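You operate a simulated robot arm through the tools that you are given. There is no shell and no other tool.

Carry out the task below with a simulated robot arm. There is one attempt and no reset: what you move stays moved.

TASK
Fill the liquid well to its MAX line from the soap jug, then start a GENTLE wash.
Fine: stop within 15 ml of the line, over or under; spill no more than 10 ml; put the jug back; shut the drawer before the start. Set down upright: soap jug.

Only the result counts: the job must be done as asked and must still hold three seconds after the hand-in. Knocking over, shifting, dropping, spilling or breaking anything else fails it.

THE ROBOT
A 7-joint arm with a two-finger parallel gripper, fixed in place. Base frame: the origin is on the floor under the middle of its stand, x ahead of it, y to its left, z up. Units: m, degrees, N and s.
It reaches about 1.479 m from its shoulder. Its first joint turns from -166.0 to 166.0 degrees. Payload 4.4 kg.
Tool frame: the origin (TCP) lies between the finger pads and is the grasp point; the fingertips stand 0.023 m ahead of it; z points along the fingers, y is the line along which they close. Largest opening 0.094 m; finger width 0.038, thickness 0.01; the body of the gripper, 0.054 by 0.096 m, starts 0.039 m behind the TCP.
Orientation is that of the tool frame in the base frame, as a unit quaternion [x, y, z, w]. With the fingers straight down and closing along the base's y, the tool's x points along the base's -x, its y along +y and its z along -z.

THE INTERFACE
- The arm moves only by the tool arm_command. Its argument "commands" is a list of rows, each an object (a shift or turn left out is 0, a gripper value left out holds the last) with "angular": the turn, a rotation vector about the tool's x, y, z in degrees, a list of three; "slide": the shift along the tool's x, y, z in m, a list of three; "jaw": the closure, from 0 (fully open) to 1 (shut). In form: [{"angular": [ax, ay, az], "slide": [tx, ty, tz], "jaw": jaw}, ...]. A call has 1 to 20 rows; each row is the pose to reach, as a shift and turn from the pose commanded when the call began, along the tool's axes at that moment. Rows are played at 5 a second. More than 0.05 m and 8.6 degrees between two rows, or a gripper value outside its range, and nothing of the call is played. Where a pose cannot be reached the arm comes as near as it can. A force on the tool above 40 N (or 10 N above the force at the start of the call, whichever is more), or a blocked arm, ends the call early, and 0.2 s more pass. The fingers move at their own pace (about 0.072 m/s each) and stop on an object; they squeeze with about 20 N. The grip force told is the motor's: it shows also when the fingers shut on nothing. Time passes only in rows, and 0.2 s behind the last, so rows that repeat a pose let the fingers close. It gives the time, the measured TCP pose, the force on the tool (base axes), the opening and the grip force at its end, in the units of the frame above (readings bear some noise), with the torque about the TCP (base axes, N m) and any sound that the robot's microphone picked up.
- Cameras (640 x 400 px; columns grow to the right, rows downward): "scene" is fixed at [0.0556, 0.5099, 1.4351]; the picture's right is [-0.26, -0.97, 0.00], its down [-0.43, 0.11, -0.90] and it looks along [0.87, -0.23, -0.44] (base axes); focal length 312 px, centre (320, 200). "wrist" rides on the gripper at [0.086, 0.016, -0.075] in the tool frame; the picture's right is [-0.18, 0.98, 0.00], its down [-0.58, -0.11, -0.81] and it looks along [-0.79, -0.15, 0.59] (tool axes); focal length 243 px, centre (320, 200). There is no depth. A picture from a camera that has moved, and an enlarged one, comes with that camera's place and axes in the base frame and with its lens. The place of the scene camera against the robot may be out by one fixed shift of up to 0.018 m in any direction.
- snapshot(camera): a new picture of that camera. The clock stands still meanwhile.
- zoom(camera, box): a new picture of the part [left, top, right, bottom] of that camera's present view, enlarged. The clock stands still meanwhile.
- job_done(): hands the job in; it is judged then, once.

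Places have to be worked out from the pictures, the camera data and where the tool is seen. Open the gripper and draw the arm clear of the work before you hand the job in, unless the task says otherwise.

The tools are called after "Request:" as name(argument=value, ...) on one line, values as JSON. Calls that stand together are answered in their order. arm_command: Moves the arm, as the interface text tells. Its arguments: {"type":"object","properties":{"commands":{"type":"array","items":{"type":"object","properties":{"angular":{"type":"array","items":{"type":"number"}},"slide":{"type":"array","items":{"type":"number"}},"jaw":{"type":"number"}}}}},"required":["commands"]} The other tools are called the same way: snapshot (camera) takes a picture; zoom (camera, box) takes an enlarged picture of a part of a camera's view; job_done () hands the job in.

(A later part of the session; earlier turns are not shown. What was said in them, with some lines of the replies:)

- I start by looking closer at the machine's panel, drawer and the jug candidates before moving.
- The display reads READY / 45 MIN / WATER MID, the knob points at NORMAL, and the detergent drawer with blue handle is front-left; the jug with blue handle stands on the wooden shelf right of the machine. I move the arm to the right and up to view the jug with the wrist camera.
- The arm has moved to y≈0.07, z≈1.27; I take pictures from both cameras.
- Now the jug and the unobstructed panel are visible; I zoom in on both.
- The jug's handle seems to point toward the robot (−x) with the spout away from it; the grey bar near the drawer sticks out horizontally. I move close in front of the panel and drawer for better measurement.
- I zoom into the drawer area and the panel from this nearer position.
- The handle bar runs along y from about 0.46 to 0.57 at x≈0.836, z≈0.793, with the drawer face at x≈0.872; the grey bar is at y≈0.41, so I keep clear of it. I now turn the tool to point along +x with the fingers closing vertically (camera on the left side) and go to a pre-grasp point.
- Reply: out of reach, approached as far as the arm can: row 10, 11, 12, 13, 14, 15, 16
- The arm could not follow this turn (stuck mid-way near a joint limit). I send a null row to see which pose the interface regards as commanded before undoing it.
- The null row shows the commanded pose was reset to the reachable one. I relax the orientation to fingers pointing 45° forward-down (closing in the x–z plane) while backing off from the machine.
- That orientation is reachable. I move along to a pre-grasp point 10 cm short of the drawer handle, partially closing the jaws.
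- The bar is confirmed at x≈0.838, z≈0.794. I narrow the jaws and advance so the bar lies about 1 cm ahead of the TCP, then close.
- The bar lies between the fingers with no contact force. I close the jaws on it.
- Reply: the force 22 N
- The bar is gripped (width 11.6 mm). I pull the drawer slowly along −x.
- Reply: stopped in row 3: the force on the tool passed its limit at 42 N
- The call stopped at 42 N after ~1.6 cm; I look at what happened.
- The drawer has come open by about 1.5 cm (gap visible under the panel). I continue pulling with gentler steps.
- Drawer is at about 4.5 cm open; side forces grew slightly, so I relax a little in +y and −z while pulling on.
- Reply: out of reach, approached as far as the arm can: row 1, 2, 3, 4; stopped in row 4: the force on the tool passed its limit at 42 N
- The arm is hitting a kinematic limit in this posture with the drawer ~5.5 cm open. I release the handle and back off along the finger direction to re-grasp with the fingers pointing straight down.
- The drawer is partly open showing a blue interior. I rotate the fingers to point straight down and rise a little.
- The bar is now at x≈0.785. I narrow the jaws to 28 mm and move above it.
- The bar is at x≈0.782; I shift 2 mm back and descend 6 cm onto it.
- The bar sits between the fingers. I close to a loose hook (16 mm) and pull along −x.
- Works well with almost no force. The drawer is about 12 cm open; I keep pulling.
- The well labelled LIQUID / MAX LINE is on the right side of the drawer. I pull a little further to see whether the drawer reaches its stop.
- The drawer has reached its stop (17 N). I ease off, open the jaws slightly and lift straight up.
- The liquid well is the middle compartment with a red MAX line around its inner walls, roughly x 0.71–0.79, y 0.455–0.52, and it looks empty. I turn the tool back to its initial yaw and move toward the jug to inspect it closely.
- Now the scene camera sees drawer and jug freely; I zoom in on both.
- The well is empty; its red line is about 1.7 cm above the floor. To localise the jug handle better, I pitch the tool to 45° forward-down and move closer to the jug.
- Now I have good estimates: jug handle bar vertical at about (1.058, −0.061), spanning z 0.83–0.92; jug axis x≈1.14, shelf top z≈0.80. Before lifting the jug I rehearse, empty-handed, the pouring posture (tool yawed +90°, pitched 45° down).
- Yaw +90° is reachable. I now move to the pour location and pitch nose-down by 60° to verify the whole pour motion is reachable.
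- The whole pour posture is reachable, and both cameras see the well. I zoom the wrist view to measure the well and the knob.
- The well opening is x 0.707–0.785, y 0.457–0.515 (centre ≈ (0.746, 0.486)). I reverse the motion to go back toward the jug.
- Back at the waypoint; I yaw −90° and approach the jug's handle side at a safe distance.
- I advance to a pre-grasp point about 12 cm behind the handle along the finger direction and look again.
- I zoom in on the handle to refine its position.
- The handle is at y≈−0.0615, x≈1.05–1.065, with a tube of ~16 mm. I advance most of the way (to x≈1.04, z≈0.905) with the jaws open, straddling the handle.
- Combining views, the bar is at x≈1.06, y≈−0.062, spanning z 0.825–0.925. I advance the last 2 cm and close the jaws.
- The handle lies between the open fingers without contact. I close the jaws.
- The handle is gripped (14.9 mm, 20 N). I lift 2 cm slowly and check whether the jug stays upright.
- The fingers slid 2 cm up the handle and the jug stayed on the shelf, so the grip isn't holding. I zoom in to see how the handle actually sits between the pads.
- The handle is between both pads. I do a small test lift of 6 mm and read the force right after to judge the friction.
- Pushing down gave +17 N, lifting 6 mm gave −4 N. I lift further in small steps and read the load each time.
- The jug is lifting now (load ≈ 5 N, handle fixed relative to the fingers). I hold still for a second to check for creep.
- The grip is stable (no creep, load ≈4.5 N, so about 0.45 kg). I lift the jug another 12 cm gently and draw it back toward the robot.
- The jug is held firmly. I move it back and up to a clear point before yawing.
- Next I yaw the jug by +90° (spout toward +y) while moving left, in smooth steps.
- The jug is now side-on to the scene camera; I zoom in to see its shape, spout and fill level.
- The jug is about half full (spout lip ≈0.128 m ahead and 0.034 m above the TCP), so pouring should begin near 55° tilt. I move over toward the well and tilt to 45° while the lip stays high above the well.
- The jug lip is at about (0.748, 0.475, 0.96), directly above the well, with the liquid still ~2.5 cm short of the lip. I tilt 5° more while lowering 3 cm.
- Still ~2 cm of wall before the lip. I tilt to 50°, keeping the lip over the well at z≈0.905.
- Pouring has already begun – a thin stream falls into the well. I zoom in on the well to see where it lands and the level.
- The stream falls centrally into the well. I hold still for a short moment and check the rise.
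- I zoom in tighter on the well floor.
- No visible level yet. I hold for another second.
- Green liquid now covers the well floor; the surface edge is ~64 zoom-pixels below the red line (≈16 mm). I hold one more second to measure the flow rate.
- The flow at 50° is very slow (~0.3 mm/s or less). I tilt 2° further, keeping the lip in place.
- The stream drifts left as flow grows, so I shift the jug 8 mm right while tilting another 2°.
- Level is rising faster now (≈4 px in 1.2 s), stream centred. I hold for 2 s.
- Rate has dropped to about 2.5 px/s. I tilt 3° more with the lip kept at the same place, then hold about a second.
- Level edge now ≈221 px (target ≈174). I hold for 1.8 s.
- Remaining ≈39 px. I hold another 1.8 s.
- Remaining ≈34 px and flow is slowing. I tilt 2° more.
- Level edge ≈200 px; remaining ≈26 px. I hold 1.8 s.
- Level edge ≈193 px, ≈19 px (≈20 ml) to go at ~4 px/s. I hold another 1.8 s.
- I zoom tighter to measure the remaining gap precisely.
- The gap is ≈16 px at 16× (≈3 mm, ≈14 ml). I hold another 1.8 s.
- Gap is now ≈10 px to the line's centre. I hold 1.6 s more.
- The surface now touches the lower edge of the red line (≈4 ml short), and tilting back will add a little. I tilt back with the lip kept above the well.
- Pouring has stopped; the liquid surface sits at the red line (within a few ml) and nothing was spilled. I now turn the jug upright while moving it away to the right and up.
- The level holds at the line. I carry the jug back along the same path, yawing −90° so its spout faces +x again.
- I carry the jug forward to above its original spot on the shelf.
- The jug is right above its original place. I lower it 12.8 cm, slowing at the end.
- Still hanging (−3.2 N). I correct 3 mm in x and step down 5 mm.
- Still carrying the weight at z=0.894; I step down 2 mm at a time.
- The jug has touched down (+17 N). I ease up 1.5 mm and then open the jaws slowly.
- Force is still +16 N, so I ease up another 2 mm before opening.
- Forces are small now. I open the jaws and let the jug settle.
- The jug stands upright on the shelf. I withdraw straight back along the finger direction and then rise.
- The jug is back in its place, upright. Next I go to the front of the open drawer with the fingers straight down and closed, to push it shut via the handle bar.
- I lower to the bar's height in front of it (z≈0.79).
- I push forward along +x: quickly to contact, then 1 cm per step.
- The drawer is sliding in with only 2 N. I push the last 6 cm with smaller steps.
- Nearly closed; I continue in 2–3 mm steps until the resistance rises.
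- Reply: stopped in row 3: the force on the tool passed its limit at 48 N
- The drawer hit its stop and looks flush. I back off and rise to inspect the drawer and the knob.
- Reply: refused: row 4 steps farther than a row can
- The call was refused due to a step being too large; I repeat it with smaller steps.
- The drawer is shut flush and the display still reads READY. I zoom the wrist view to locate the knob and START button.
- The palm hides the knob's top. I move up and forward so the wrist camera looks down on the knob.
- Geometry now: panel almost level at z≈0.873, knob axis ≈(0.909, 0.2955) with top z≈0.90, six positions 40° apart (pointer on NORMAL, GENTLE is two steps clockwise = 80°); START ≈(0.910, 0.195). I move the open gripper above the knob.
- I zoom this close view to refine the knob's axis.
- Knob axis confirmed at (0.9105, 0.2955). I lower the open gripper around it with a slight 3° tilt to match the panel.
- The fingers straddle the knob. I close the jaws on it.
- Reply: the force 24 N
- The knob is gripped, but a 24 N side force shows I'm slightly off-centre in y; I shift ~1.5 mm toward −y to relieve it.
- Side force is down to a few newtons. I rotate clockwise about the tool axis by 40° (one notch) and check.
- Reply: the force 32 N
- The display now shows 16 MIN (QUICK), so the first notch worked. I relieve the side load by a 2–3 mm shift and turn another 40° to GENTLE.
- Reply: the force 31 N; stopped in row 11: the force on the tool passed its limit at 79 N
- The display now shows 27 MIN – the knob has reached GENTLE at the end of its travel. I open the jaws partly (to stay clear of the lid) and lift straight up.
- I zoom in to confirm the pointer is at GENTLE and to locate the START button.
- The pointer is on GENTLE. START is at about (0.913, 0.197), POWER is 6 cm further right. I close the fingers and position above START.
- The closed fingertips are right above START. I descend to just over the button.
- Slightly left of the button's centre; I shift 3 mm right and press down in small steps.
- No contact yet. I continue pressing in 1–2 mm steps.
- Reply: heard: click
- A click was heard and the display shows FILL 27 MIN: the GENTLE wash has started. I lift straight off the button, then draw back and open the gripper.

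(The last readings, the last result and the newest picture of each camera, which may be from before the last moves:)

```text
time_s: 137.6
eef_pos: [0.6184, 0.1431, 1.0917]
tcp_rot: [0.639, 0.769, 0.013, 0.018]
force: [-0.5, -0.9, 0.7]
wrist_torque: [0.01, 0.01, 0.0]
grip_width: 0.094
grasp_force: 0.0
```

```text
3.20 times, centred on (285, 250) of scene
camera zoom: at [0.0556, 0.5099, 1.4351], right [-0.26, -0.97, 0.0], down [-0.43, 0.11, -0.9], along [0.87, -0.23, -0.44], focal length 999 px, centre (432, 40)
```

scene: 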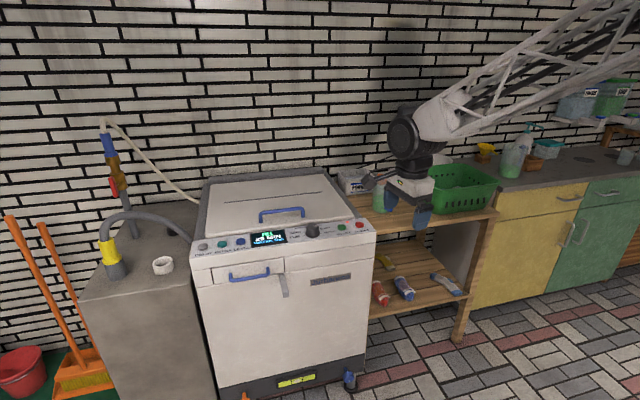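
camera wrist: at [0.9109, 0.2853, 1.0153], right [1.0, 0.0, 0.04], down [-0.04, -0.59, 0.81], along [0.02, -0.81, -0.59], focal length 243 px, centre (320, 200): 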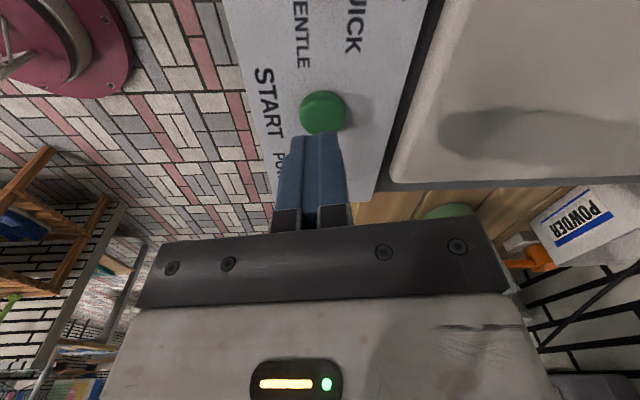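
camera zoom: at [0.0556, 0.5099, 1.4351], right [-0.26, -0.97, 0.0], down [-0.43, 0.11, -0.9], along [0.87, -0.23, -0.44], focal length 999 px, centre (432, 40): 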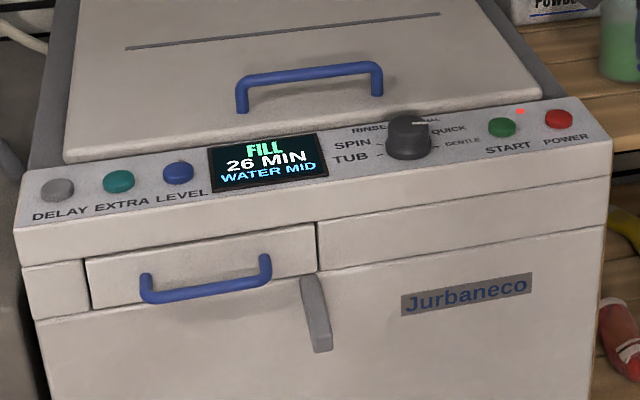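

The display runs (FILL, 26 MIN), the drawer is shut and the knob is on GENTLE. I draw the arm a little further back and wait a few seconds to see that the wash keeps running.

Request:
arm_command(commands=[{"slide": [0, -0.03, -0.03], "jaw": 0.0}, {"slide": [0, -0.06, -0.06], "jaw": 0.0}, {"slide": [0, -0.08, -0.08], "jaw": 0.0}, {"slide": [0, -0.08, -0.08]}, {"slide": [0, -0.08, -0.08]}, {"slide": [0, -0.08, -0.08]}, {"slide": [0, -0.08, -0.08]}, {"slide": [0, -0.08, -0.08]}, {"slide": [0, -0.08, -0.08]}, {"slide": [0, -0.08, -0.08]}, {"slide": [0, -0.08, -0.08]}, {"slide": [0, -0.08, -0.08]}, {"slide": [0, -0.08, -0.08]}, {"slide": [0, -0.08, -0.08]}, {"slide": [0, -0.08, -0.08]}, {"slide": [0, -0.08, -0.08]}, {"slide": [0, -0.08, -0.08]}, {"slide": [0, -0.08, -0.08]}])

Request:
snapshot(camera="scene")

Request:
zoom(camera="scene", box=[185, 190, 385, 310])

Request:
zoom(camera="scene", box=[350, 160, 430, 220])

Request:
zoom(camera="scene", box=[80, 110, 220, 290])

```text
time_s: 141.4
eef_pos: [0.5364, 0.1289, 1.1683]
tcp_rot: [0.639, 0.769, 0.012, 0.017]
force: [0.1, 0.4, 0.5]
wrist_torque: [0.01, -0.01, 0.0]
grip_width: 0.0941
grasp_force: 0.1
```

```text
taken
```

scene: 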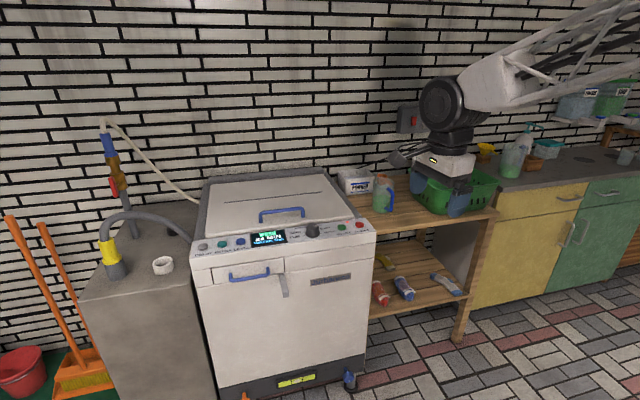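

```text
3.20 times, centred on (285, 250) of scene
camera zoom: at [0.0556, 0.5099, 1.4351], right [-0.26, -0.97, 0.0], down [-0.43, 0.11, -0.9], along [0.87, -0.23, -0.44], focal length 999 px, centre (432, 40)
```

zoom: 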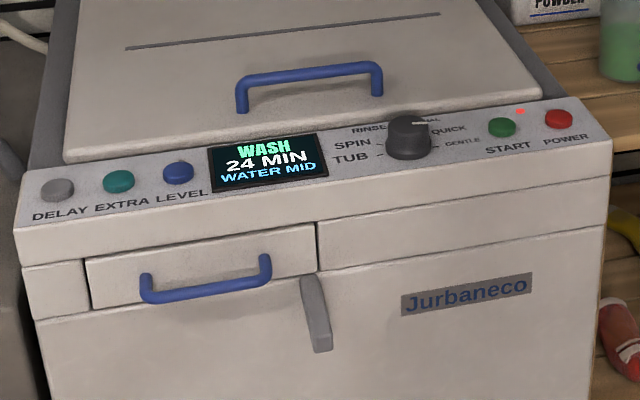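

```text
6.67 times, centred on (390, 190) of scene
camera zoom: at [0.0556, 0.5099, 1.4351], right [-0.26, -0.97, 0.0], down [-0.43, 0.11, -0.9], along [0.87, -0.23, -0.44], focal length 2081 px, centre (-147, 267)
```

zoom: 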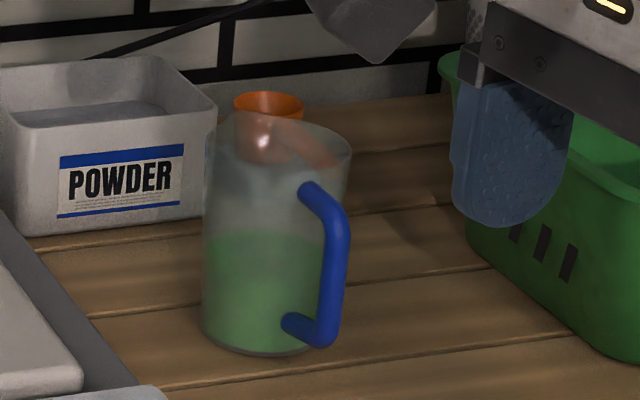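

```text
2.22 times, centred on (150, 200) of scene
camera zoom: at [0.0556, 0.5099, 1.4351], right [-0.26, -0.97, 0.0], down [-0.43, 0.11, -0.9], along [0.87, -0.23, -0.44], focal length 694 px, centre (698, 200)
```

zoom: 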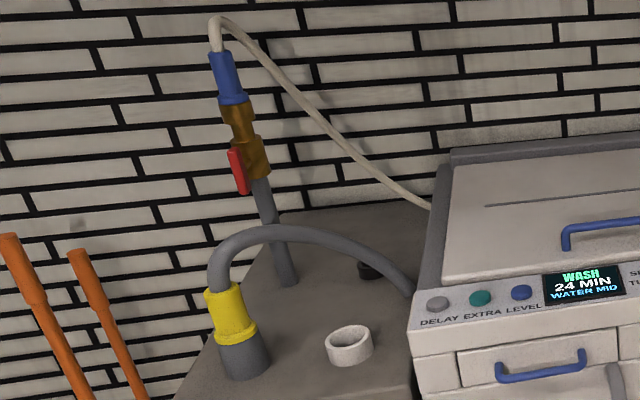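

All conditions are met: the wash is running (WASH, 24 MIN) with the knob on GENTLE. The drawer is shut with the well filled to the MAX line, the jug stands upright in its place, and the gripper is open and clear. I hand the job in.

Request:
job_done()

```text
The job is handed in.
```

The liquid well is filled to its MAX line and the GENTLE wash is running. The job is handed in, but I was given no verdict on it.

- **Fill:** by eye the soap surface sits on the red line, within a few ml. I saw no spill.
- **Jug:** it stands upright in its original place on the shelf.
- **Drawer:** it was pushed fully shut before I pressed START.
- **Wash:** the knob points at GENTLE. The display went from READY to FILL when START clicked, then to WASH with 24 MIN left.

The first lift of the jug slipped: the fingers slid up the handle while the jug stayed on the shelf. I re-gripped it and it held through the pour and the return. The gripper is open and the arm is clear of the machine.
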